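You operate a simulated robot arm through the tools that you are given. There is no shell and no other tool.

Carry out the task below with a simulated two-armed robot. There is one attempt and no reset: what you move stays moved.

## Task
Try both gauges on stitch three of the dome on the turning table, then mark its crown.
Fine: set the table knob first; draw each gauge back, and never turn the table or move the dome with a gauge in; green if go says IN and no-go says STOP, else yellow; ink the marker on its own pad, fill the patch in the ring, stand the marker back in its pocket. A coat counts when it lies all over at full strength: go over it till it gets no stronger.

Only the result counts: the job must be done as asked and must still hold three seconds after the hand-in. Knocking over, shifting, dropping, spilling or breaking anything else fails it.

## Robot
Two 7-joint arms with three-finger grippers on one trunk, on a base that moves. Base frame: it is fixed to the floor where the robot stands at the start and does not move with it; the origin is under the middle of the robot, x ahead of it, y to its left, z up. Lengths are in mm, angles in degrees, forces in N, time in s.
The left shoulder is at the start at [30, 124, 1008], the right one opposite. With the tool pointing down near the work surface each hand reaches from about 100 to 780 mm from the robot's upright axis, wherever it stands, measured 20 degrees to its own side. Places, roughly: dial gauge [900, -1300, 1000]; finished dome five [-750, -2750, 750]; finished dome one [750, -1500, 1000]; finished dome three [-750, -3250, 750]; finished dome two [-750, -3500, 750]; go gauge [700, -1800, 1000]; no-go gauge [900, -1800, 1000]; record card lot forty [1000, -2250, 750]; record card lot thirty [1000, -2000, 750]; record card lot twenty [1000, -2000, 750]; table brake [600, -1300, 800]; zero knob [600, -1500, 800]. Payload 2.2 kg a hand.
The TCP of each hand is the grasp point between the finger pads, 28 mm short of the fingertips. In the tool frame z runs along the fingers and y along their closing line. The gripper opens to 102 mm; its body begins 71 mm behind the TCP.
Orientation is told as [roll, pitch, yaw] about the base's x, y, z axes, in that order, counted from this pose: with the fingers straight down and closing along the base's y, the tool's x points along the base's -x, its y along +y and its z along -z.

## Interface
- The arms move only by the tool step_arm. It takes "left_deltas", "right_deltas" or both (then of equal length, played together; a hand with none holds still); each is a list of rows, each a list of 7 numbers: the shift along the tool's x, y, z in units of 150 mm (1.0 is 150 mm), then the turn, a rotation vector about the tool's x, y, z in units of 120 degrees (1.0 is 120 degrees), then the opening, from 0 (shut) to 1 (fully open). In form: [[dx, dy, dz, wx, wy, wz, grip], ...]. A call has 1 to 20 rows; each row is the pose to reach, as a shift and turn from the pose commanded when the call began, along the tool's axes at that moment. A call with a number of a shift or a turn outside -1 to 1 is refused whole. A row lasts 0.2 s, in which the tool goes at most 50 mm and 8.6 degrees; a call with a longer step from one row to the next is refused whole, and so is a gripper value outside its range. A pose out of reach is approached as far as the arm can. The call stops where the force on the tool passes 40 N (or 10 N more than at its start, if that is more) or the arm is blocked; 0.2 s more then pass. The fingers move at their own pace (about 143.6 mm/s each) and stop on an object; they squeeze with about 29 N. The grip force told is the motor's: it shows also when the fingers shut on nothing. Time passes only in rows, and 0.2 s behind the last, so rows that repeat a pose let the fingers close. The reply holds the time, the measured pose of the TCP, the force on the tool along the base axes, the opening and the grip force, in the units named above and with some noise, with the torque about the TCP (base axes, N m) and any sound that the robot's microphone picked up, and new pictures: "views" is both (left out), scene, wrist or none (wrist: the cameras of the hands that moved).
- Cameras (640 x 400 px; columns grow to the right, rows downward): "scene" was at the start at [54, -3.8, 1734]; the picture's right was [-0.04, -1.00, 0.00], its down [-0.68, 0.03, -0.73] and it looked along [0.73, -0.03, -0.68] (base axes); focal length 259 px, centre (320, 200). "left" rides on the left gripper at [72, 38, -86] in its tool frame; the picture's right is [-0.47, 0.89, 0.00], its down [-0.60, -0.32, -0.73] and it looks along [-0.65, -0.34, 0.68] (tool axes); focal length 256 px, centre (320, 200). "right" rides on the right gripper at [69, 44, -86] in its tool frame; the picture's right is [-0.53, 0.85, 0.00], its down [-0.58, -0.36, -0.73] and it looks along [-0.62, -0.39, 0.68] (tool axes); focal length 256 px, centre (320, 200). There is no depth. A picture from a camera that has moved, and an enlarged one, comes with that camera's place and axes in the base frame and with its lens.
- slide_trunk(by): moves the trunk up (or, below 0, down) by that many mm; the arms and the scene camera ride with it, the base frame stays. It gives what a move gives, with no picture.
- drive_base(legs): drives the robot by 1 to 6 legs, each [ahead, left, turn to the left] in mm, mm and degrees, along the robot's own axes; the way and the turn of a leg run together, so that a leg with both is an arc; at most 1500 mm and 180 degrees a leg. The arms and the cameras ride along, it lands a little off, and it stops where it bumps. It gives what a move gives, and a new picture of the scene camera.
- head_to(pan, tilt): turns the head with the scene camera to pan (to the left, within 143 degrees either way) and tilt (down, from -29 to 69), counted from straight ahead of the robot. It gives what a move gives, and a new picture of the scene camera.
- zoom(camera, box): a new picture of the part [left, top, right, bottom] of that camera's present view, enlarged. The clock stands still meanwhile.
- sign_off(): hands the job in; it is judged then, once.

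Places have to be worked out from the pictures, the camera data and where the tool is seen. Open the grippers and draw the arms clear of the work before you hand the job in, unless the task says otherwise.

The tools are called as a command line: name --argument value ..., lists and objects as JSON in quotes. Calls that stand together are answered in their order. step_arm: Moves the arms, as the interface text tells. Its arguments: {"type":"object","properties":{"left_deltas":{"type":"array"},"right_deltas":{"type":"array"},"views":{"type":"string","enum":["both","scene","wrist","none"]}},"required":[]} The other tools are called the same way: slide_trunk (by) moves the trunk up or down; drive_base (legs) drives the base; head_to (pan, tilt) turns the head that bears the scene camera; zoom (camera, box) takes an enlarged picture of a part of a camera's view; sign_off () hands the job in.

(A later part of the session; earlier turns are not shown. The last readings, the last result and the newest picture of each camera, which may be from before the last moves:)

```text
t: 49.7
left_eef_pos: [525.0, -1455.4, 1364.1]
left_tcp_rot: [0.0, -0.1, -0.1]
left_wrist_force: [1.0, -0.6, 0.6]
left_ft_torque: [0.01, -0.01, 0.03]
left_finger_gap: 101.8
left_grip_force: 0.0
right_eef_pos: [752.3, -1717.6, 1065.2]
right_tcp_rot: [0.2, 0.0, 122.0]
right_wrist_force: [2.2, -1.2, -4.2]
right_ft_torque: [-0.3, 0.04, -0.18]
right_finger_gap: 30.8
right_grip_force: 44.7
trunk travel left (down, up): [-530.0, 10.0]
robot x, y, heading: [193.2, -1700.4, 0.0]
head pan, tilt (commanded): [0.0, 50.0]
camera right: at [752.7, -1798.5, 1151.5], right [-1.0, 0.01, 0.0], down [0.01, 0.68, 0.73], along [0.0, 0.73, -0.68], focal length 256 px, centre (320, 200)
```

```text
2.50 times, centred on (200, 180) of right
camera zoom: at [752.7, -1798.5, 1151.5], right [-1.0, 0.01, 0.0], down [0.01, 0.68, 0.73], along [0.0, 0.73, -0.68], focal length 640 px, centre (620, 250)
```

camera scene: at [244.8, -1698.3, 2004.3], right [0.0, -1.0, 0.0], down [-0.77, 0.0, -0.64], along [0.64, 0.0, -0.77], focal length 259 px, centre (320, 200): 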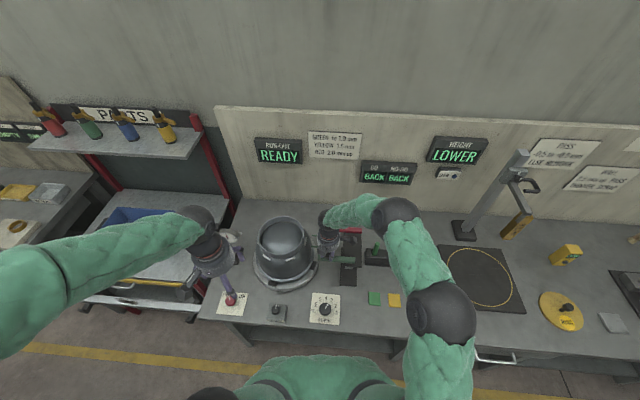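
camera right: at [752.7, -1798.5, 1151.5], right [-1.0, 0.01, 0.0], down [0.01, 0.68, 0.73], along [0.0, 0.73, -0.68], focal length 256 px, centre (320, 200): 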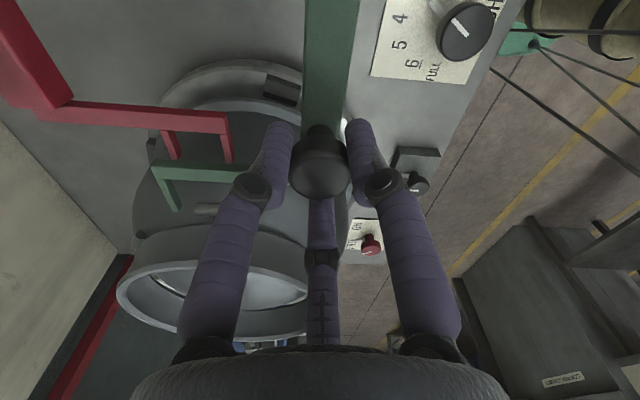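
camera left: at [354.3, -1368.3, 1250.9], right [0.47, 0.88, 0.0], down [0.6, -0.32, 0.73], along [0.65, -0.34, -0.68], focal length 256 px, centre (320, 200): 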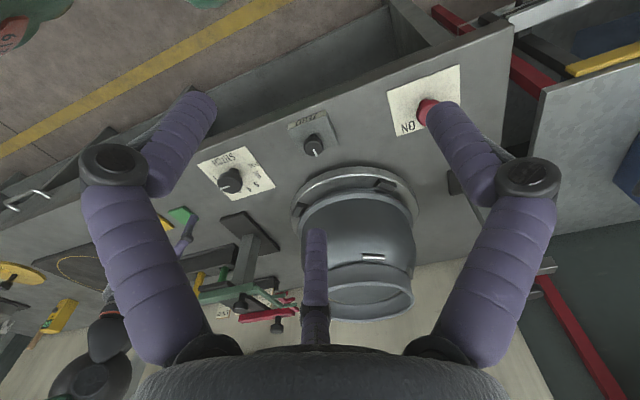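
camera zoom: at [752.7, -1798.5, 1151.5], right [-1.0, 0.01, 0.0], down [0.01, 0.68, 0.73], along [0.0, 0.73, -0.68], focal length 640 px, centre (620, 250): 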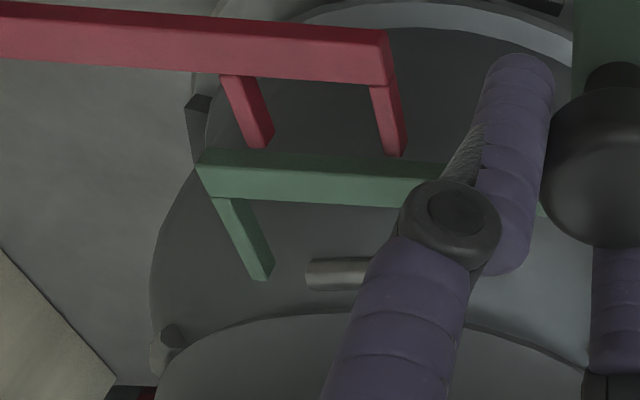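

The left go prong is level with the stitch and clear of its end. I continue in 3 mm steps.

step_arm --right_deltas '[[-0.0157, -0.0125, 0, 0, 0, 0, 0.1], [-0.0313, -0.0249, 0, 0, 0, 0, 0.1], [-0.047, -0.0374, 0, 0, 0, 0, 0.1], [-0.0626, -0.0498, 0, 0, 0, 0, 0.1]]' --views "wrist"

zoom --camera "scene" --box '[230, 120, 490, 300]'

zoom --camera "right" --box '[120, 100, 280, 260]'

```text
t: 50.7
left_eef_pos: [525.3, -1456.7, 1364.6]
left_tcp_rot: [0.0, 0.0, -0.2]
left_wrist_force: [-0.2, -0.6, 0.0]
left_ft_torque: [-0.01, -0.01, -0.01]
left_finger_gap: 101.7
left_grip_force: 0.1
right_eef_pos: [752.6, -1705.0, 1064.5]
right_tcp_rot: [0.1, 0.0, 122.0]
right_wrist_force: [-0.1, -1.4, -1.3]
right_ft_torque: [-0.08, 0.34, 0.26]
right_finger_gap: 30.6
right_grip_force: 45.4
trunk travel left (down, up): [-530.0, 10.0]
robot x, y, heading: [195.5, -1692.7, -0.1]
head pan, tilt (commanded): [0.0, 50.0]
camera right: at [753.8, -1786.4, 1151.5], right [-1.0, 0.01, 0.0], down [0.01, 0.68, 0.73], along [0.0, 0.73, -0.68], focal length 256 px, centre (320, 200)
```

right: 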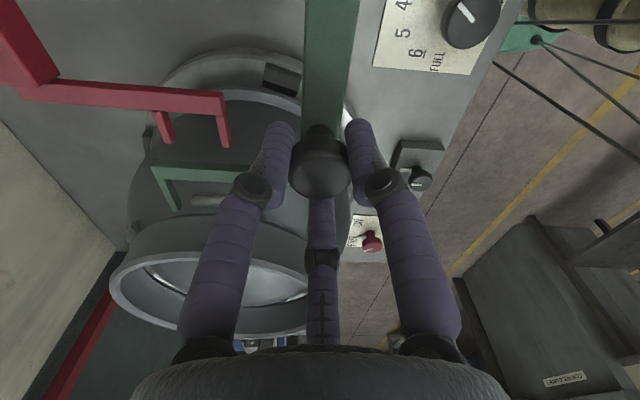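

```text
2.22 times, centred on (360, 210) of scene
camera zoom: at [243.1, -1698.1, 2004.4], right [0.0, -1.0, 0.0], down [-0.77, 0.0, -0.64], along [0.64, 0.0, -0.77], focal length 576 px, centre (231, 178)
```

zoom: 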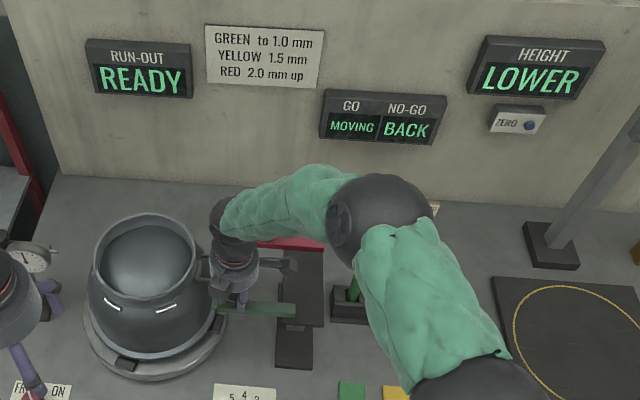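

```text
2.50 times, centred on (200, 180) of right
camera zoom: at [753.8, -1786.4, 1151.5], right [-1.0, 0.01, 0.0], down [0.01, 0.68, 0.73], along [0.0, 0.73, -0.68], focal length 640 px, centre (620, 250)
```

zoom: 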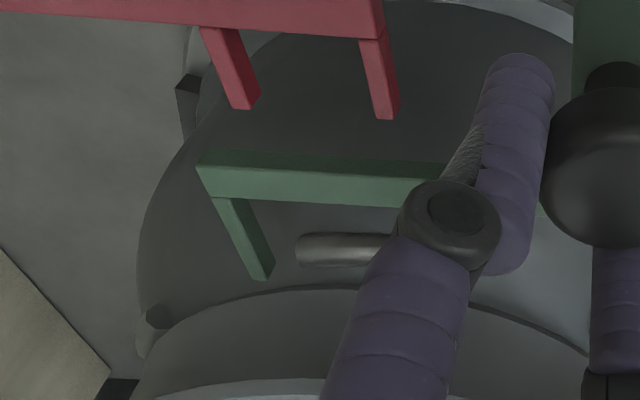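

The display now says MOVING for GO, with low forces. I continue slowly inward.

step_arm --right_deltas '[[-0.0157, -0.0125, 0, 0, 0, 0, 0.1], [-0.0313, -0.0249, 0, 0, 0, 0, 0.1], [-0.0313, -0.0249, 0, 0, 0, 0, 0.1]]' --views "wrist"

zoom --camera "scene" --box '[230, 120, 490, 300]'

zoom --camera "right" --box '[120, 100, 280, 260]'

```text
t: 51.5
left_eef_pos: [524.8, -1459.2, 1364.9]
left_tcp_rot: [0.1, 0.0, -0.2]
left_wrist_force: [-0.1, -0.2, 0.3]
left_ft_torque: [-0.01, 0.01, 0.0]
left_finger_gap: 101.9
left_grip_force: 0.0
right_eef_pos: [753.8, -1702.8, 1064.2]
right_tcp_rot: [0.2, 0.0, 121.9]
right_wrist_force: [-2.4, -10.0, -3.1]
right_ft_torque: [-0.56, 0.18, -0.02]
right_finger_gap: 30.6
right_grip_force: 44.9
trunk travel left (down, up): [-530.0, 10.0]
robot x, y, heading: [194.8, -1698.1, -0.2]
head pan, tilt (commanded): [0.0, 50.0]
camera right: at [754.1, -1782.8, 1151.5], right [-1.0, 0.01, 0.0], down [0.01, 0.68, 0.73], along [0.0, 0.73, -0.68], focal length 256 px, centre (320, 200)
```

right: 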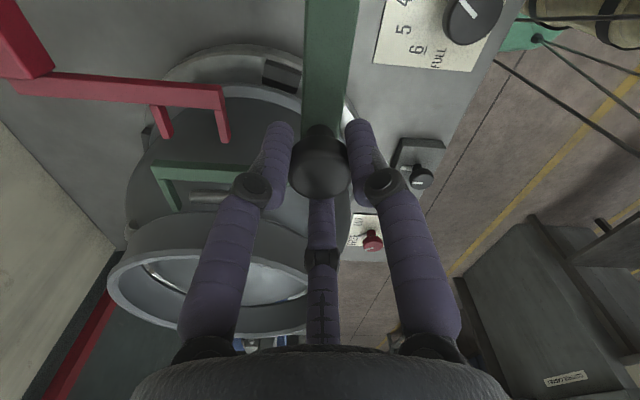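

```text
2.22 times, centred on (360, 210) of scene
camera zoom: at [242.7, -1700.0, 2004.4], right [0.0, -1.0, 0.0], down [-0.77, 0.0, -0.64], along [0.64, 0.0, -0.77], focal length 576 px, centre (231, 178)
```

zoom: 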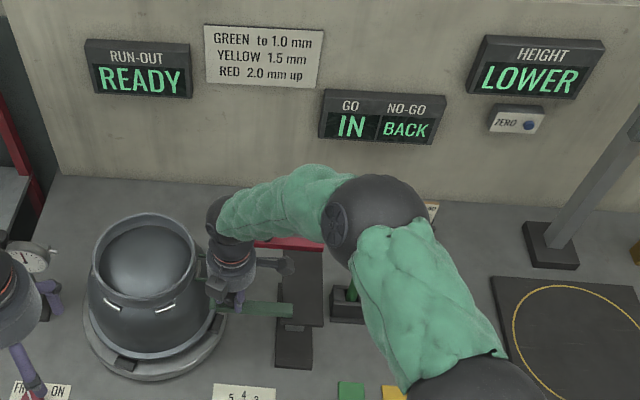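

```text
2.50 times, centred on (200, 180) of right
camera zoom: at [754.1, -1782.8, 1151.5], right [-1.0, 0.01, 0.0], down [0.01, 0.68, 0.73], along [0.0, 0.73, -0.68], focal length 640 px, centre (620, 250)
```

zoom: 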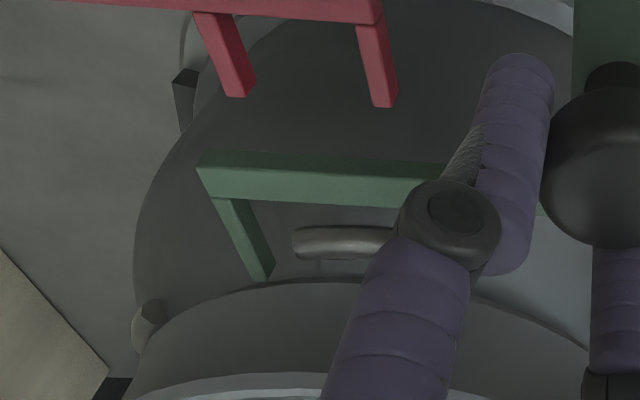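

GO reads IN. I draw the go gauge back 60 mm along the same line to its start.

step_arm --right_deltas '[[0.026, 0.021, 0, 0, 0, 0, 0.1], [0.078, 0.063, 0, 0, 0, 0, 0.1], [0.13, 0.105, 0, 0, 0, 0, 0.1], [0.182, 0.146, 0, 0, 0, 0, 0.1], [0.234, 0.188, 0, 0, 0, 0, 0.1], [0.286, 0.23, 0, 0, 0, 0, 0.1], [0.315, 0.2535, 0, 0, 0, 0, 0.1], [0.315, 0.2535, 0, 0, 0, 0, 0.1]]' --views "wrist"

zoom --camera "scene" --box '[230, 120, 490, 300]'

```text
t: 53.3
left_eef_pos: [525.8, -1456.8, 1363.0]
left_tcp_rot: [0.1, 0.1, -0.2]
left_wrist_force: [0.3, 0.2, 0.7]
left_ft_torque: [-0.02, 0.0, -0.01]
left_finger_gap: 102.0
left_grip_force: 0.0
right_eef_pos: [747.8, -1760.2, 1063.7]
right_tcp_rot: [0.1, -0.1, 121.9]
right_wrist_force: [5.0, 0.3, -12.7]
right_ft_torque: [0.05, -0.17, 0.02]
right_finger_gap: 30.8
right_grip_force: 44.9
trunk travel left (down, up): [-530.0, 10.0]
robot x, y, heading: [196.2, -1694.6, -0.3]
head pan, tilt (commanded): [0.0, 50.0]
camera right: at [748.7, -1841.7, 1151.6], right [-1.0, 0.01, 0.0], down [0.01, 0.68, 0.73], along [0.0, 0.73, -0.68], focal length 256 px, centre (320, 200)
```

right: 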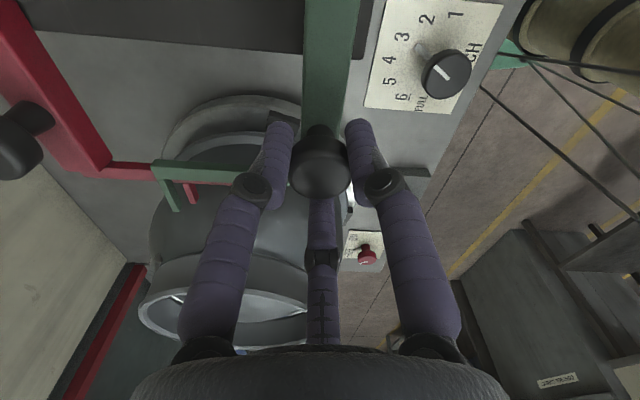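

```text
2.22 times, centred on (360, 210) of scene
camera zoom: at [245.1, -1698.3, 2004.3], right [0.0, -1.0, 0.0], down [-0.77, 0.0, -0.64], along [0.64, 0.0, -0.77], focal length 576 px, centre (231, 178)
```

zoom: 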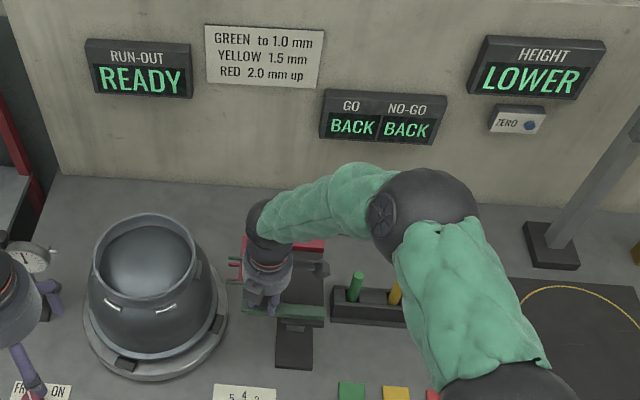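

Both read BACK again. I nudge the last 2 mm home, open the fingers and lift off the green knob.

step_arm --right_deltas '[[0.013, 0.0105, 0, 0, 0, 0, 0.1], [0.013, 0.0105, 0, 0, 0, 0, 0.1], [0.013, 0.0105, 0, 0, 0, 0, 0.5], [0.013, 0.0105, 0, 0, 0, 0, 0.8], [0.013, 0.0105, 0, 0, 0, 0, 0.8], [0.013, 0.0105, -0.2, 0, 0, 0, 0.8], [0.013, 0.0105, -0.4, 0, 0, 0, 0.8]]' --views "wrist"

```text
t: 54.9
left_eef_pos: [524.1, -1456.1, 1364.5]
left_tcp_rot: [0.1, 0.0, -0.2]
left_wrist_force: [-0.2, 0.0, 0.2]
left_ft_torque: [-0.01, 0.01, 0.02]
left_finger_gap: 102.0
left_grip_force: 0.0
right_eef_pos: [745.3, -1761.1, 1125.7]
right_tcp_rot: [0.1, 0.0, 121.9]
right_wrist_force: [-0.3, -0.4, 0.5]
right_ft_torque: [-0.01, 0.01, 0.0]
right_finger_gap: 81.6
right_grip_force: 0.0
trunk travel left (down, up): [-530.0, 10.0]
robot x, y, heading: [194.9, -1701.4, -0.1]
head pan, tilt (commanded): [0.0, 50.0]
camera right: at [746.1, -1843.2, 1211.9], right [-1.0, 0.01, 0.0], down [0.01, 0.68, 0.73], along [0.0, 0.73, -0.68], focal length 256 px, centre (320, 200)
```

right: 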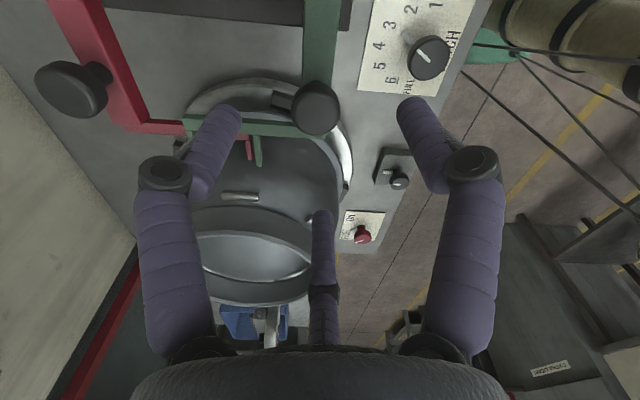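

The red (no-go) knob appears at about [908, -1769, 1041]. I move across above it at z ≈ 1125.

step_arm --right_deltas '[[0.125, -0.177, 0, 0, 0, 0, 0.8], [0.25, -0.354, 0, 0, 0, 0, 0.8], [0.374, -0.53, 0, 0, 0, 0, 0.8], [0.498, -0.707, 0, 0, 0, 0, 0.8], [0.623, -0.884, 0, 0, 0, 0, 0.8]]' --views "both"

```text
t: 56.1
left_eef_pos: [526.2, -1455.4, 1363.0]
left_tcp_rot: [0.0, -0.1, -0.3]
left_wrist_force: [0.4, 0.0, 0.2]
left_ft_torque: [-0.03, -0.01, 0.03]
left_finger_gap: 102.0
left_grip_force: 0.1
right_eef_pos: [910.1, -1771.9, 1122.7]
right_tcp_rot: [0.2, 0.0, 122.0]
right_wrist_force: [0.1, -0.7, -0.3]
right_ft_torque: [0.0, 0.03, -0.02]
right_finger_gap: 81.8
right_grip_force: 0.1
trunk travel left (down, up): [-530.0, 10.0]
robot x, y, heading: [194.4, -1698.0, -0.4]
head pan, tilt (commanded): [0.0, 50.0]
camera scene: at [244.5, -1697.9, 2004.3], right [0.0, -1.0, 0.0], down [-0.77, 0.0, -0.64], along [0.64, 0.0, -0.77], focal length 259 px, centre (320, 200)
camera right: at [910.6, -1853.0, 1210.3], right [-1.0, 0.01, 0.0], down [0.01, 0.68, 0.73], along [0.0, 0.73, -0.68], focal length 256 px, centre (320, 200)
```

scene: 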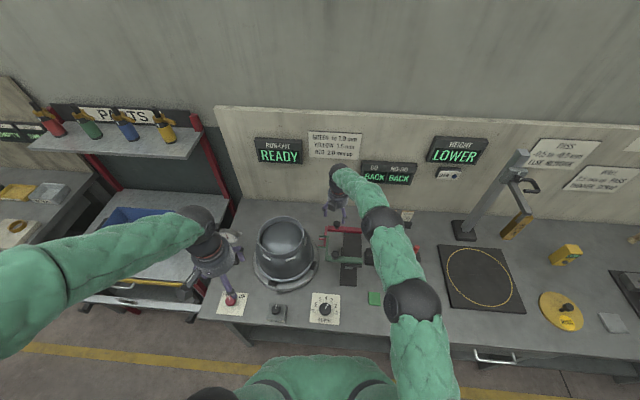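
right: 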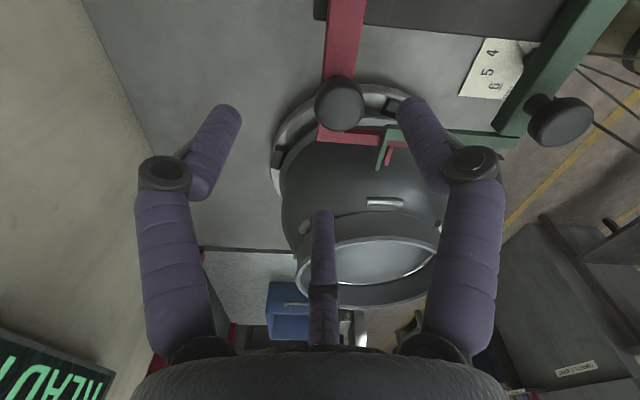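

The knob is about 13 mm nearer the robot than the hand, its cap near z ≈ 1053 like the green one. I shift and descend with the fingers part-open.

step_arm --right_deltas '[[-0.04, 0.077, 0, 0, 0, 0, 0.7], [-0.04, 0.077, 0.13, 0, 0, 0, 0.7], [-0.04, 0.077, 0.26, 0, 0, 0, 0.7], [-0.04, 0.077, 0.38, 0, 0, 0, 0.7]]' --views "wrist"

```text
t: 57.1
left_eef_pos: [525.2, -1455.8, 1364.2]
left_tcp_rot: [0.1, 0.0, -0.2]
left_wrist_force: [-0.3, -0.1, 0.4]
left_ft_torque: [-0.02, -0.02, 0.0]
left_finger_gap: 101.8
left_grip_force: 0.0
right_eef_pos: [896.5, -1773.8, 1069.0]
right_tcp_rot: [0.0, 0.1, 121.9]
right_wrist_force: [0.6, 0.8, -0.3]
right_ft_torque: [-0.01, 0.01, -0.01]
right_finger_gap: 71.4
right_grip_force: 0.1
trunk travel left (down, up): [-530.0, 10.0]
robot x, y, heading: [195.3, -1699.6, -0.4]
head pan, tilt (commanded): [0.0, 50.0]
camera right: at [896.4, -1853.8, 1155.1], right [-1.0, 0.01, 0.0], down [0.0, 0.68, 0.73], along [0.0, 0.73, -0.68], focal length 256 px, centre (320, 200)
```

right: 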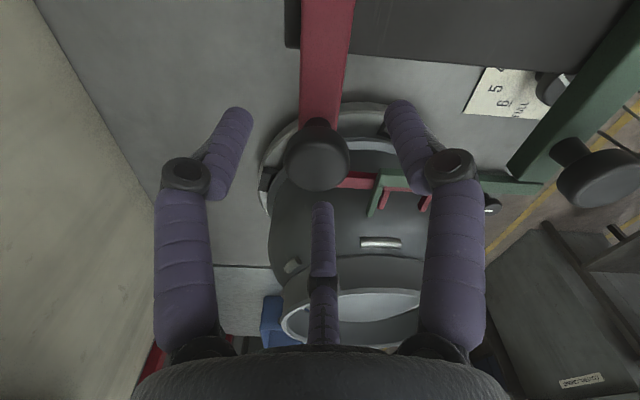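

Centred well. I lower 5 mm more and close on the red knob.

step_arm --right_deltas '[[0.003, 0.005, 0.033, 0, 0, 0, 0.6], [0.003, 0.005, 0.033, 0, 0, 0, 0.5], [0.003, 0.005, 0.033, 0, 0, 0, 0.4], [0.003, 0.005, 0.033, 0, 0, 0, 0.3], [0.003, 0.005, 0.033, 0, 0, 0, 0.2], [0.003, 0.005, 0.033, 0, 0, 0, 0.1]]' --views "wrist"

```text
t: 58.5
left_eef_pos: [526.2, -1457.2, 1363.2]
left_tcp_rot: [-0.1, 0.1, -0.3]
left_wrist_force: [0.3, 0.8, -0.4]
left_ft_torque: [0.05, -0.02, -0.01]
left_finger_gap: 102.0
left_grip_force: 0.1
right_eef_pos: [896.7, -1774.4, 1063.9]
right_tcp_rot: [-0.1, 0.1, 121.9]
right_wrist_force: [10.5, -3.5, -1.0]
right_ft_torque: [-0.13, -0.44, -0.09]
right_finger_gap: 30.7
right_grip_force: 45.2
trunk travel left (down, up): [-530.0, 10.0]
robot x, y, heading: [193.4, -1698.8, -0.4]
head pan, tilt (commanded): [0.0, 50.0]
camera right: at [897.7, -1855.2, 1150.3], right [-1.0, 0.01, 0.0], down [0.0, 0.68, 0.73], along [0.01, 0.73, -0.68], focal length 256 px, centre (320, 200)
```

right: 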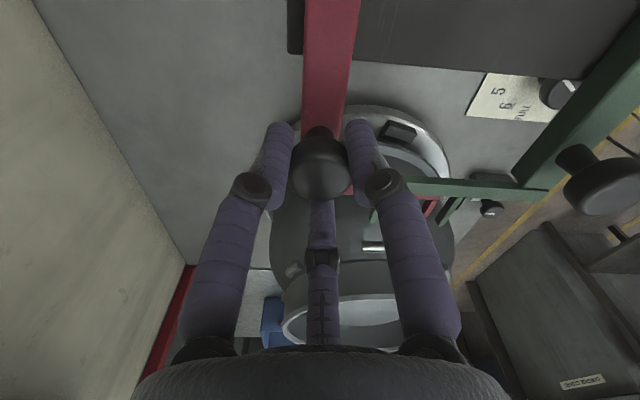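

The grip is firm with a slight side push. I slide the no-go gauge 40 mm inward, relieving the side load.

step_arm --right_deltas '[[-0.0189, -0.0322, 0, 0, 0, 0, 0.1], [-0.0449, -0.0531, 0, 0, 0, 0, 0.1], [-0.0708, -0.074, 0, 0, 0, 0, 0.1], [-0.0968, -0.0949, 0, 0, 0, 0, 0.1], [-0.1228, -0.1158, 0, 0, 0, 0, 0.1], [-0.1487, -0.1367, 0, 0, 0, 0, 0.1], [-0.1747, -0.1576, 0, 0, 0, 0, 0.1], [-0.2006, -0.1785, 0, 0, 0, 0, 0.1]]' --views "wrist"

zoom --camera "scene" --box '[230, 120, 490, 300]'

```text
t: 60.3
left_eef_pos: [524.8, -1456.7, 1364.2]
left_tcp_rot: [0.0, 0.0, -0.2]
left_wrist_force: [1.0, 0.2, -0.5]
left_ft_torque: [-0.03, -0.02, 0.01]
left_finger_gap: 102.3
left_grip_force: 0.1
right_eef_pos: [901.2, -1732.8, 1064.0]
right_tcp_rot: [0.0, 0.1, 121.8]
right_wrist_force: [2.3, -1.5, 7.3]
right_ft_torque: [-0.25, 0.16, 0.03]
right_finger_gap: 30.5
right_grip_force: 44.7
trunk travel left (down, up): [-530.0, 10.0]
robot x, y, heading: [195.9, -1699.0, -0.2]
head pan, tilt (commanded): [0.0, 50.0]
camera right: at [901.8, -1814.1, 1150.2], right [-1.0, 0.01, 0.0], down [0.0, 0.68, 0.73], along [0.0, 0.73, -0.68], focal length 256 px, centre (320, 200)
```

right: 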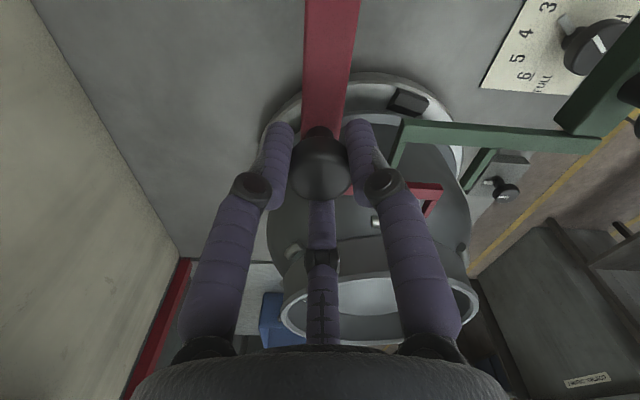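

```text
2.22 times, centred on (360, 210) of scene
camera zoom: at [242.3, -1698.0, 2004.5], right [0.0, -1.0, 0.0], down [-0.77, 0.0, -0.64], along [0.64, 0.0, -0.77], focal length 576 px, centre (231, 178)
```

zoom: 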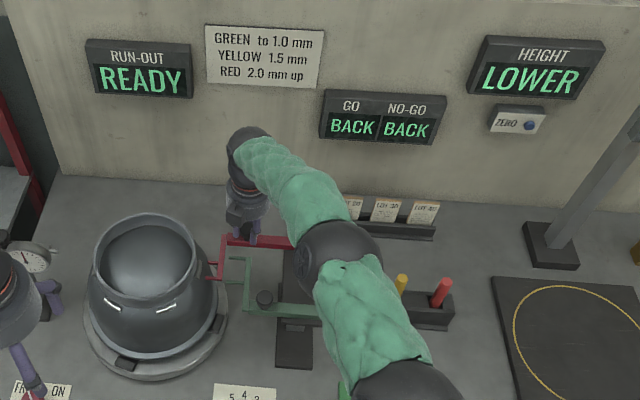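

41 mm in, still BACK. I go on in 2 mm steps to feel for the stop.

step_arm --right_deltas '[[-0.0104, -0.0084, 0, 0, 0, 0, 0.1], [-0.0208, -0.0167, 0, 0, 0, 0, 0.1], [-0.0312, -0.0251, 0, 0, 0, 0, 0.1]]' --views "none"

zoom --camera "scene" --box '[230, 120, 490, 300]'

```text
t: 61.1
left_eef_pos: [524.2, -1455.8, 1363.7]
left_tcp_rot: [0.0, 0.0, -0.2]
left_wrist_force: [0.3, 0.0, -0.6]
left_ft_torque: [-0.02, -0.02, -0.01]
left_finger_gap: 102.0
left_grip_force: 0.1
right_eef_pos: [902.0, -1727.0, 1063.7]
right_tcp_rot: [0.0, 0.0, 121.9]
right_wrist_force: [-0.2, -2.2, 5.9]
right_ft_torque: [0.07, -0.12, -0.03]
right_finger_gap: 30.7
right_grip_force: 45.3
trunk travel left (down, up): [-530.0, 10.0]
robot x, y, heading: [198.3, -1699.9, -0.3]
head pan, tilt (commanded): [0.0, 50.0]
```

```text
2.22 times, centred on (360, 210) of scene
camera zoom: at [242.3, -1698.5, 2004.4], right [0.0, -1.0, 0.0], down [-0.77, 0.0, -0.64], along [0.64, 0.0, -0.77], focal length 576 px, centre (231, 178)
```

zoom: 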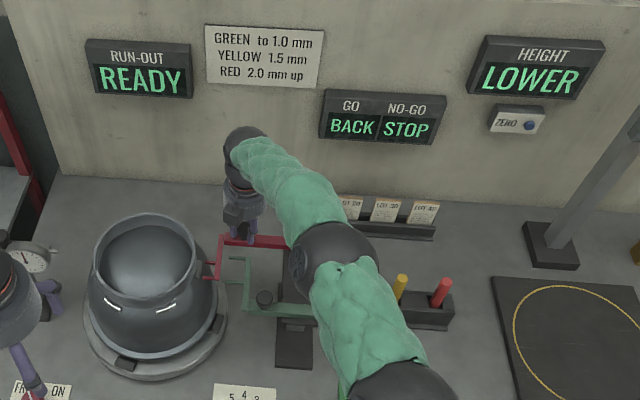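

NO-GO now reads STOP at 47 mm with only about 2 N. I press 1.5 mm more, gently, to be sure it is a true stop.

step_arm --right_deltas '[[-0.0039, -0.0031, 0, 0, 0, 0, 0.1], [-0.0078, -0.0063, 0, 0, 0, 0, 0.1], [-0.0078, -0.0063, 0, 0, 0, 0, 0.1]]' --views "none"

zoom --camera "scene" --box '[230, 120, 490, 300]'

zoom --camera "right" --box '[340, 100, 480, 260]'

```text
t: 61.9
left_eef_pos: [523.8, -1456.7, 1363.6]
left_tcp_rot: [0.0, -0.1, -0.2]
left_wrist_force: [0.5, -0.8, -0.9]
left_ft_torque: [-0.01, -0.03, -0.01]
left_finger_gap: 101.7
left_grip_force: 0.1
right_eef_pos: [902.1, -1726.2, 1063.9]
right_tcp_rot: [0.1, 0.0, 122.0]
right_wrist_force: [-1.2, -2.4, 6.7]
right_ft_torque: [-0.02, 0.24, -0.11]
right_finger_gap: 30.8
right_grip_force: 45.5
trunk travel left (down, up): [-530.0, 10.0]
robot x, y, heading: [196.6, -1700.3, -0.4]
head pan, tilt (commanded): [0.0, 50.0]
```

```text
2.22 times, centred on (360, 210) of scene
camera zoom: at [241.8, -1698.4, 2004.5], right [0.0, -1.0, 0.0], down [-0.77, 0.0, -0.64], along [0.64, 0.0, -0.77], focal length 576 px, centre (231, 178)
```

zoom: 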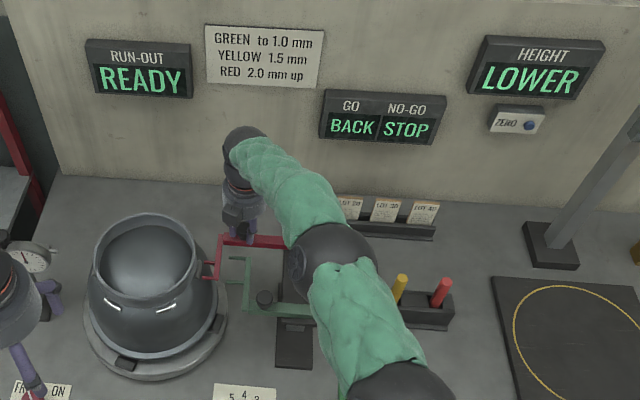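

```text
2.50 times, centred on (410, 180) of right
camera zoom: at [902.4, -1807.2, 1150.2], right [-1.0, 0.01, 0.0], down [0.0, 0.68, 0.73], along [0.0, 0.73, -0.68], focal length 640 px, centre (95, 250)
```

zoom: 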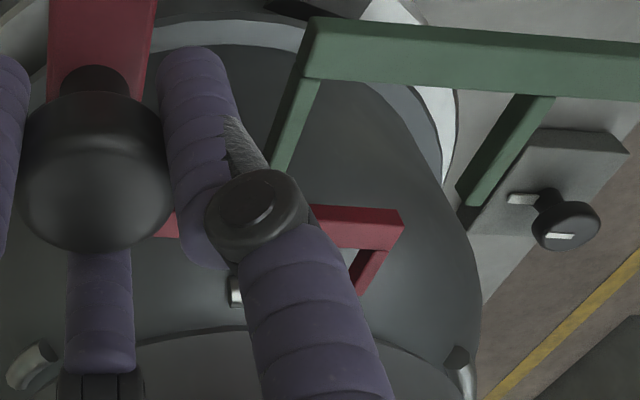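

STOP holds. I press about 2.5 mm more to confirm that the slide is truly blocked (force should rise rather than the gauge moving in).

step_arm --right_deltas '[[-0.0052, -0.0042, 0, 0, 0, 0, 0.1], [-0.0104, -0.0084, 0, 0, 0, 0, 0.1], [-0.013, -0.0105, 0, 0, 0, 0, 0.1]]' --views "none"

zoom --camera "scene" --box '[230, 120, 490, 300]'

```text
t: 62.7
left_eef_pos: [523.6, -1458.3, 1363.9]
left_tcp_rot: [0.0, -0.1, -0.1]
left_wrist_force: [1.2, 0.1, -0.6]
left_ft_torque: [0.0, 0.0, -0.02]
left_finger_gap: 101.9
left_grip_force: 0.1
right_eef_pos: [901.8, -1725.6, 1062.3]
right_tcp_rot: [0.1, 0.1, 121.9]
right_wrist_force: [-4.8, -8.4, 7.6]
right_ft_torque: [-0.24, -0.04, 0.07]
right_finger_gap: 30.7
right_grip_force: 44.7
trunk travel left (down, up): [-530.0, 10.0]
robot x, y, heading: [192.7, -1697.5, 0.0]
head pan, tilt (commanded): [0.0, 50.0]
```

```text
2.22 times, centred on (360, 210) of scene
camera zoom: at [240.9, -1699.8, 2004.5], right [0.0, -1.0, 0.0], down [-0.77, 0.0, -0.64], along [0.64, 0.0, -0.77], focal length 576 px, centre (231, 178)
```

zoom: 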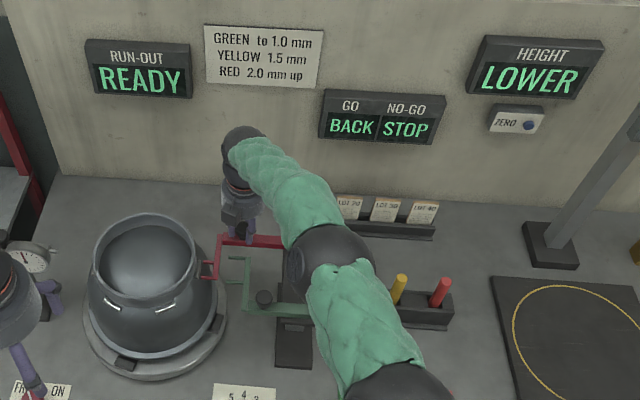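

The force rose to 8 N without movement, so NO-GO truly stops: the colour is green. I draw the no-go gauge back 50 mm, then open and lift off.

step_arm --right_deltas '[[0.026, 0.021, 0, 0, 0, 0, 0.1], [0.078, 0.063, 0, 0, 0, 0, 0.1], [0.13, 0.105, 0, 0, 0, 0, 0.1], [0.182, 0.146, 0, 0, 0, 0, 0.1], [0.234, 0.188, 0, 0, 0, 0, 0.1], [0.26, 0.209, 0, 0, 0, 0, 0.1], [0.26, 0.209, 0, 0, 0, 0, 0.1]]' --views "wrist"

zoom --camera "scene" --box '[230, 120, 490, 300]'

```text
t: 64.3
left_eef_pos: [526.3, -1456.6, 1363.6]
left_tcp_rot: [0.0, 0.0, -0.2]
left_wrist_force: [0.7, -0.4, 0.2]
left_ft_torque: [0.03, 0.0, 0.0]
left_finger_gap: 102.2
left_grip_force: 0.0
right_eef_pos: [898.0, -1774.4, 1063.8]
right_tcp_rot: [0.0, 0.1, 121.9]
right_wrist_force: [2.7, -0.1, 0.7]
right_ft_torque: [-0.19, -0.17, 0.0]
right_finger_gap: 31.0
right_grip_force: 45.1
trunk travel left (down, up): [-530.0, 10.0]
robot x, y, heading: [192.0, -1696.8, -0.2]
head pan, tilt (commanded): [0.0, 50.0]
camera right: at [897.9, -1855.1, 1150.2], right [-1.0, 0.01, 0.0], down [0.0, 0.68, 0.73], along [0.0, 0.73, -0.68], focal length 256 px, centre (320, 200)
```

right: 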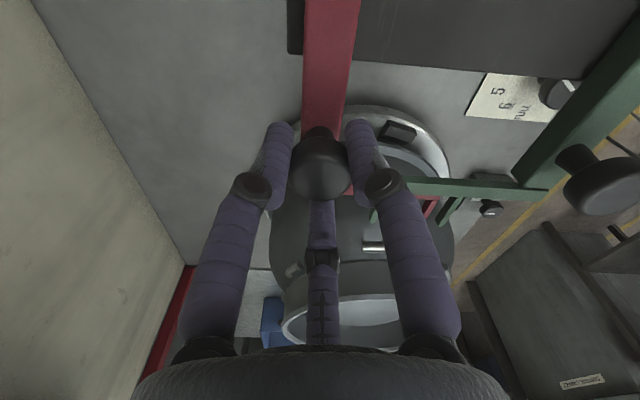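

```text
2.22 times, centred on (360, 210) of scene
camera zoom: at [243.6, -1698.2, 2004.4], right [0.0, -1.0, 0.0], down [-0.77, 0.0, -0.64], along [0.64, 0.0, -0.77], focal length 576 px, centre (231, 178)
```

zoom: 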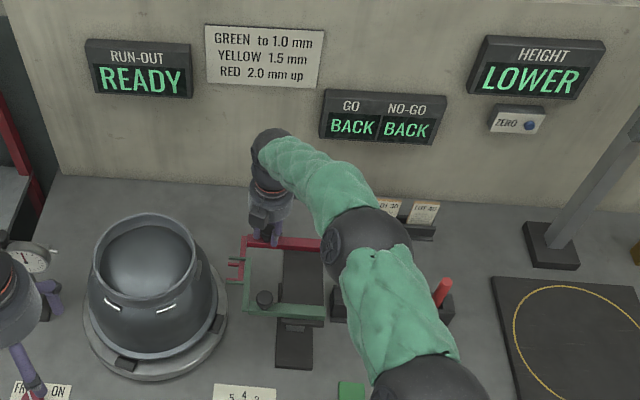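

Both gauges read BACK. I open, lift off the red knob, and bring the wrist camera over the dome to see the crown inside the ring.

step_arm --right_deltas '[[0, 0, 0, 0, 0, 0, 0.5], [0, 0, 0, 0, 0, 0, 0.8], [0, 0, 0, 0, 0, 0, 0.8], [0, 0, -0.24, 0, 0, 0, 0.8], [0, 0, -0.48, 0, 0, 0, 0.8], [0, 0, -0.72, 0, 0, 0, 0.8], [-0.26, -0.02, -0.72, 0, 0, 0, 0.8], [-0.51, -0.04, -0.72, 0, 0, 0, 0.8], [-0.769, -0.064, -0.72, 0, 0, 0, 0.8]]' --views "wrist"

zoom --camera "right" --box '[230, 90, 430, 270]'

```text
t: 66.3
left_eef_pos: [523.6, -1456.3, 1363.1]
left_tcp_rot: [0.0, -0.1, -0.2]
left_wrist_force: [-1.3, 0.0, 0.2]
left_ft_torque: [-0.02, 0.0, -0.02]
left_finger_gap: 101.8
left_grip_force: 0.0
right_eef_pos: [843.2, -1668.5, 1173.0]
right_tcp_rot: [0.0, 0.1, 121.9]
right_wrist_force: [0.0, -0.4, 0.1]
right_ft_torque: [-0.01, -0.01, 0.02]
right_finger_gap: 81.7
right_grip_force: 0.1
trunk travel left (down, up): [-530.0, 10.0]
robot x, y, heading: [195.6, -1694.4, -0.3]
head pan, tilt (commanded): [0.0, 50.0]
camera right: at [843.9, -1749.3, 1259.9], right [-1.0, 0.01, 0.0], down [0.0, 0.68, 0.73], along [0.01, 0.73, -0.68], focal length 256 px, centre (320, 200)
```

right: 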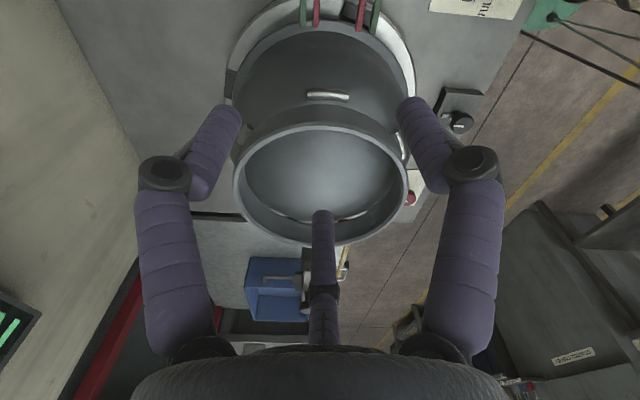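

```text
2.22 times, centred on (330, 180) of right
camera zoom: at [843.9, -1749.3, 1259.9], right [-1.0, 0.01, 0.0], down [0.0, 0.68, 0.73], along [0.01, 0.73, -0.68], focal length 569 px, centre (298, 244)
```

zoom: 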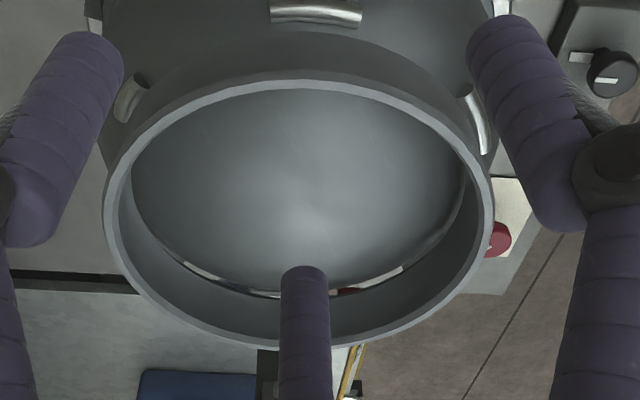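

I enlarge the crown further, to look for a drawn ring or patch on it.

zoom --camera "right" --box '[270, 120, 380, 200]'

zoom --camera "scene" --box '[250, 205, 325, 265]'

zoom --camera "left" --box '[0, 0, 640, 400]'

```text
5.00 times, centred on (325, 160) of right
camera zoom: at [843.9, -1749.3, 1259.9], right [-1.0, 0.01, 0.0], down [0.0, 0.68, 0.73], along [0.01, 0.73, -0.68], focal length 1280 px, centre (295, 400)
```

zoom: 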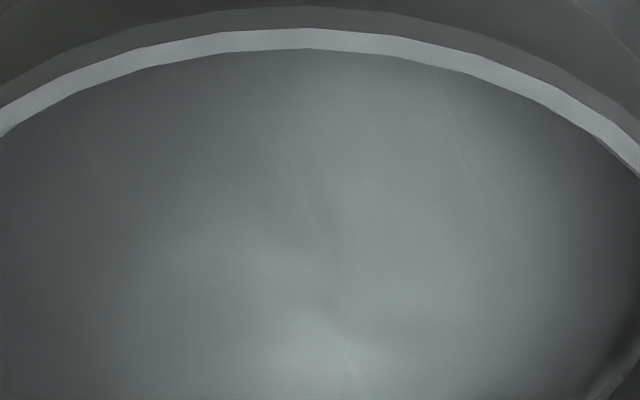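

```text
6.67 times, centred on (288, 235) of scene
camera zoom: at [242.1, -1696.5, 2004.4], right [0.0, -1.0, 0.0], down [-0.77, 0.0, -0.64], along [0.64, 0.0, -0.77], focal length 1727 px, centre (537, -33)
```

zoom: 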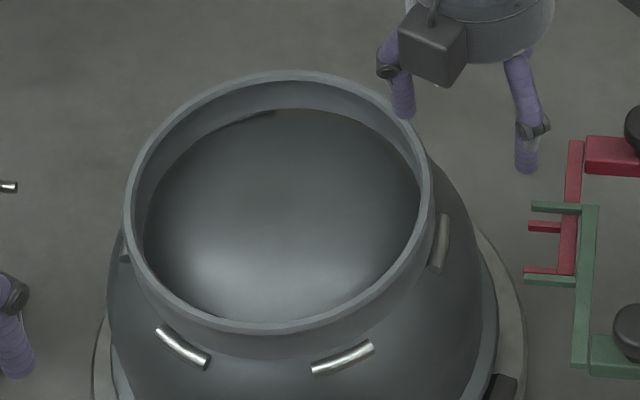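

```text
1.00 times, centred on (320, 200) of left (not enlarged: the box is as wide or as high as the picture)
camera zoom: at [453.5, -1417.4, 1451.0], right [0.47, 0.88, 0.0], down [0.6, -0.32, 0.73], along [0.65, -0.34, -0.68], focal length 256 px, centre (320, 200)
```

zoom: 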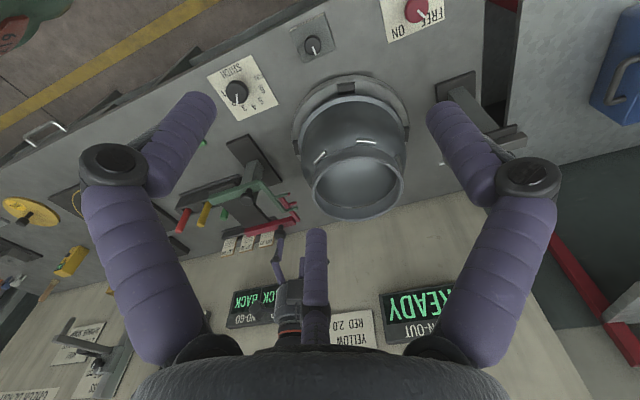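

No patch is visible on this crown yet. I turn the head to the finished domes on their rack, to see what a finished crown mark looks like.

head_to --pan -126 --tilt 30

```text
t: 68.3
left_eef_pos: [525.0, -1457.5, 1364.1]
left_tcp_rot: [0.1, 0.0, -0.2]
left_wrist_force: [0.1, 0.3, 0.9]
left_ft_torque: [0.0, -0.02, -0.01]
left_finger_gap: 101.7
left_grip_force: 0.1
right_eef_pos: [845.0, -1669.9, 1171.0]
right_tcp_rot: [0.1, 0.1, 122.0]
right_wrist_force: [-0.9, 0.6, -0.1]
right_ft_torque: [0.01, 0.01, 0.01]
right_finger_gap: 81.5
right_grip_force: 0.1
trunk travel left (down, up): [-530.0, 10.0]
robot x, y, heading: [195.1, -1696.3, -0.3]
head pan, tilt (commanded): [-126.0, 30.0]
camera scene: at [112.5, -1770.8, 2034.0], right [-0.81, 0.59, 0.0], down [0.29, 0.4, -0.87], along [-0.51, -0.7, -0.5], focal length 259 px, centre (320, 200)
```

scene: 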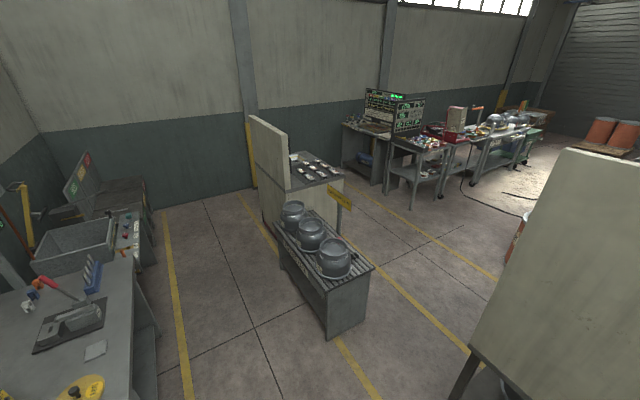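

zoom --camera "scene" --box '[265, 185, 385, 290]'

zoom --camera "scene" --box '[310, 230, 360, 285]'

zoom --camera "scene" --box '[360, 80, 560, 180]'

```text
3.81 times, centred on (325, 238) of scene
camera zoom: at [112.5, -1770.8, 2034.0], right [-0.81, 0.59, 0.0], down [0.29, 0.4, -0.87], along [-0.51, -0.7, -0.5], focal length 987 px, centre (301, 57)
```

zoom: 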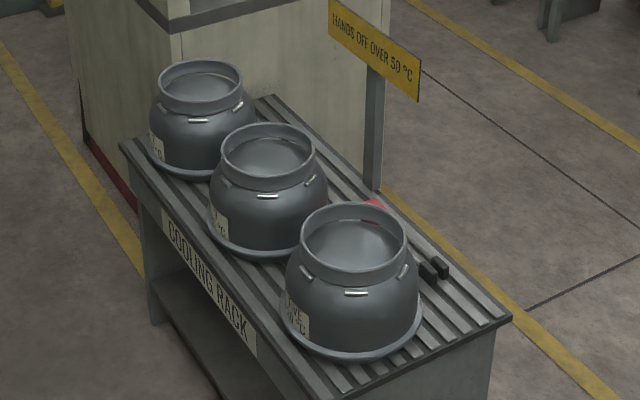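

```text
7.27 times, centred on (335, 258) of scene
camera zoom: at [112.5, -1770.8, 2034.0], right [-0.81, 0.59, 0.0], down [0.29, 0.4, -0.87], along [-0.51, -0.7, -0.5], focal length 1884 px, centre (211, -218)
```

zoom: 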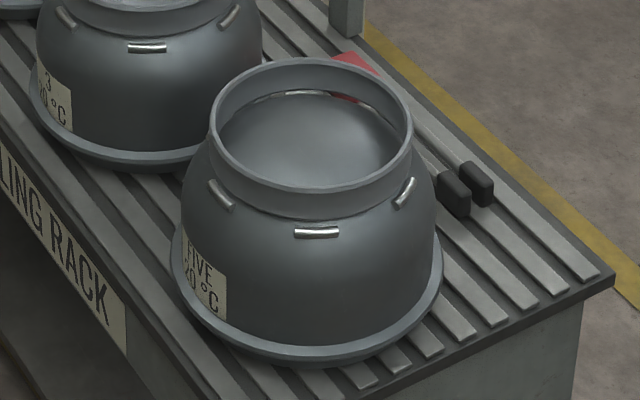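

```text
3.20 times, centred on (460, 130) of scene
camera zoom: at [112.5, -1770.8, 2034.0], right [-0.81, 0.59, 0.0], down [0.29, 0.4, -0.87], along [-0.51, -0.7, -0.5], focal length 829 px, centre (-128, 424)
```

zoom: 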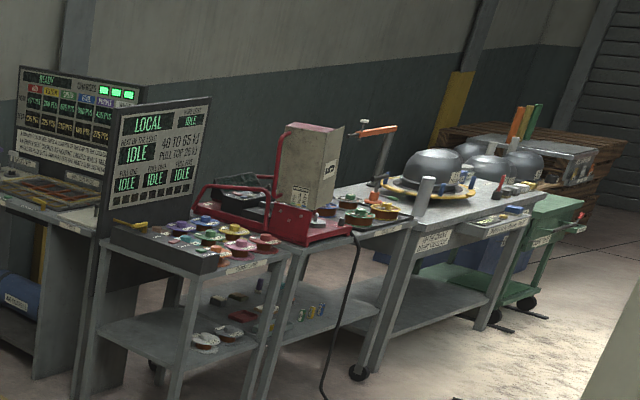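

The finished domes have bare crowns, so the patch must be the crown area within the collar ring, to be coated green. I now bring the right hand back toward the green marker, which I judge to stand near [905, -1985], turning the wrist back on the way.

head_to --pan -12 --tilt 50

step_arm --right_deltas '[[0.1, 0.08, 0, 0, 0, 0.0625, 0.8], [0.2, 0.16, 0, 0, 0, 0.125, 0.8], [0.3, 0.24, 0, 0, 0, 0.1875, 0.8], [0.4, 0.32, 0, 0, 0, 0.25, 0.8], [0.5, 0.4, 0, 0, 0, 0.3125, 0.8], [0.6, 0.48, 0, 0, 0, 0.375, 0.8], [0.7, 0.56, 0, 0, 0, 0.4375, 0.8], [0.777, 0.643, 0, 0, 0, 0.5, 0.8]]' --views "both"

```text
t: 70.3
left_eef_pos: [524.5, -1456.8, 1363.8]
left_tcp_rot: [0.0, 0.0, -0.2]
left_wrist_force: [0.1, -0.9, -0.2]
left_ft_torque: [0.01, 0.0, -0.04]
left_finger_gap: 102.1
left_grip_force: 0.0
right_eef_pos: [843.3, -1670.5, 1172.8]
right_tcp_rot: [0.1, 0.0, 121.9]
right_wrist_force: [-0.7, -0.1, -0.9]
right_ft_torque: [-0.03, -0.01, 0.03]
right_finger_gap: 81.7
right_grip_force: 0.0
trunk travel left (down, up): [-530.0, 10.0]
robot x, y, heading: [189.7, -1698.1, -0.2]
head pan, tilt (commanded): [-12.0, 50.0]
camera scene: at [241.2, -1714.2, 2004.4], right [-0.21, -0.98, 0.0], down [-0.75, 0.16, -0.64], along [0.63, -0.14, -0.77], focal length 259 px, centre (320, 200)
```

scene: 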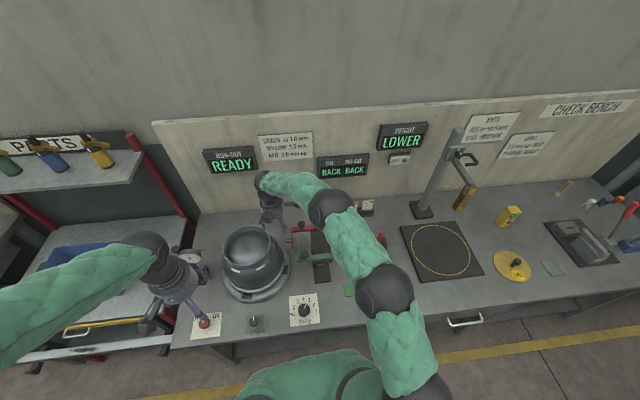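

```text
t: 72.1
left_eef_pos: [524.7, -1457.7, 1364.3]
left_tcp_rot: [0.0, 0.0, -0.2]
left_wrist_force: [-0.1, -0.2, -0.6]
left_ft_torque: [0.03, 0.0, 0.03]
left_finger_gap: 101.9
left_grip_force: 0.1
right_eef_pos: [825.2, -1819.9, 1170.8]
right_tcp_rot: [-0.1, -0.1, 61.9]
right_wrist_force: [-0.6, 0.3, 0.6]
right_ft_torque: [-0.03, 0.04, 0.0]
right_finger_gap: 81.6
right_grip_force: 0.1
trunk travel left (down, up): [-530.0, 10.0]
robot x, y, heading: [196.4, -1696.9, -0.1]
head pan, tilt (commanded): [-12.0, 50.0]
camera scene: at [240.8, -1714.9, 2004.4], right [-0.21, -0.98, 0.0], down [-0.75, 0.16, -0.64], along [0.63, -0.14, -0.77], focal length 259 px, centre (320, 200)
camera right: at [754.1, -1860.2, 1258.2], right [-0.49, 0.87, 0.0], down [0.59, 0.34, 0.73], along [0.64, 0.36, -0.68], focal length 256 px, centre (320, 200)
```

scene: 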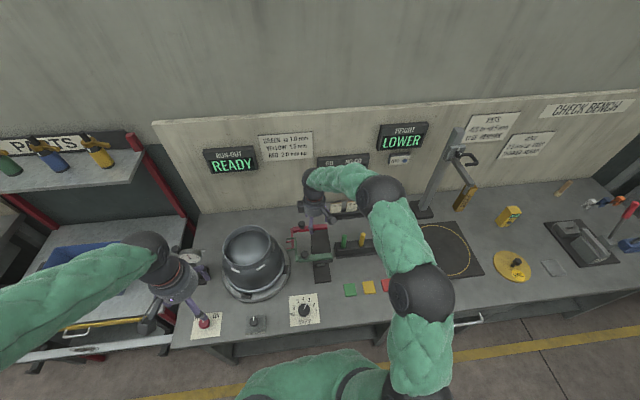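
right: 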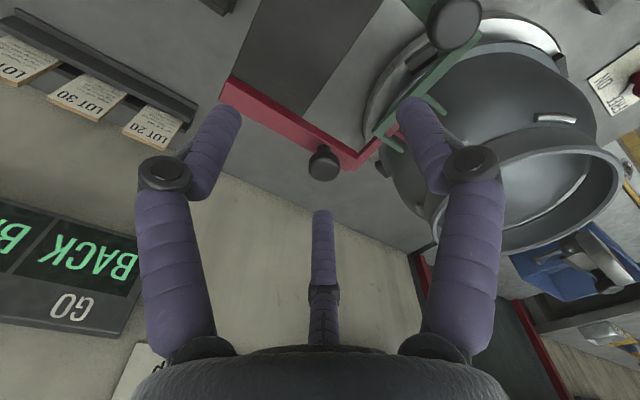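

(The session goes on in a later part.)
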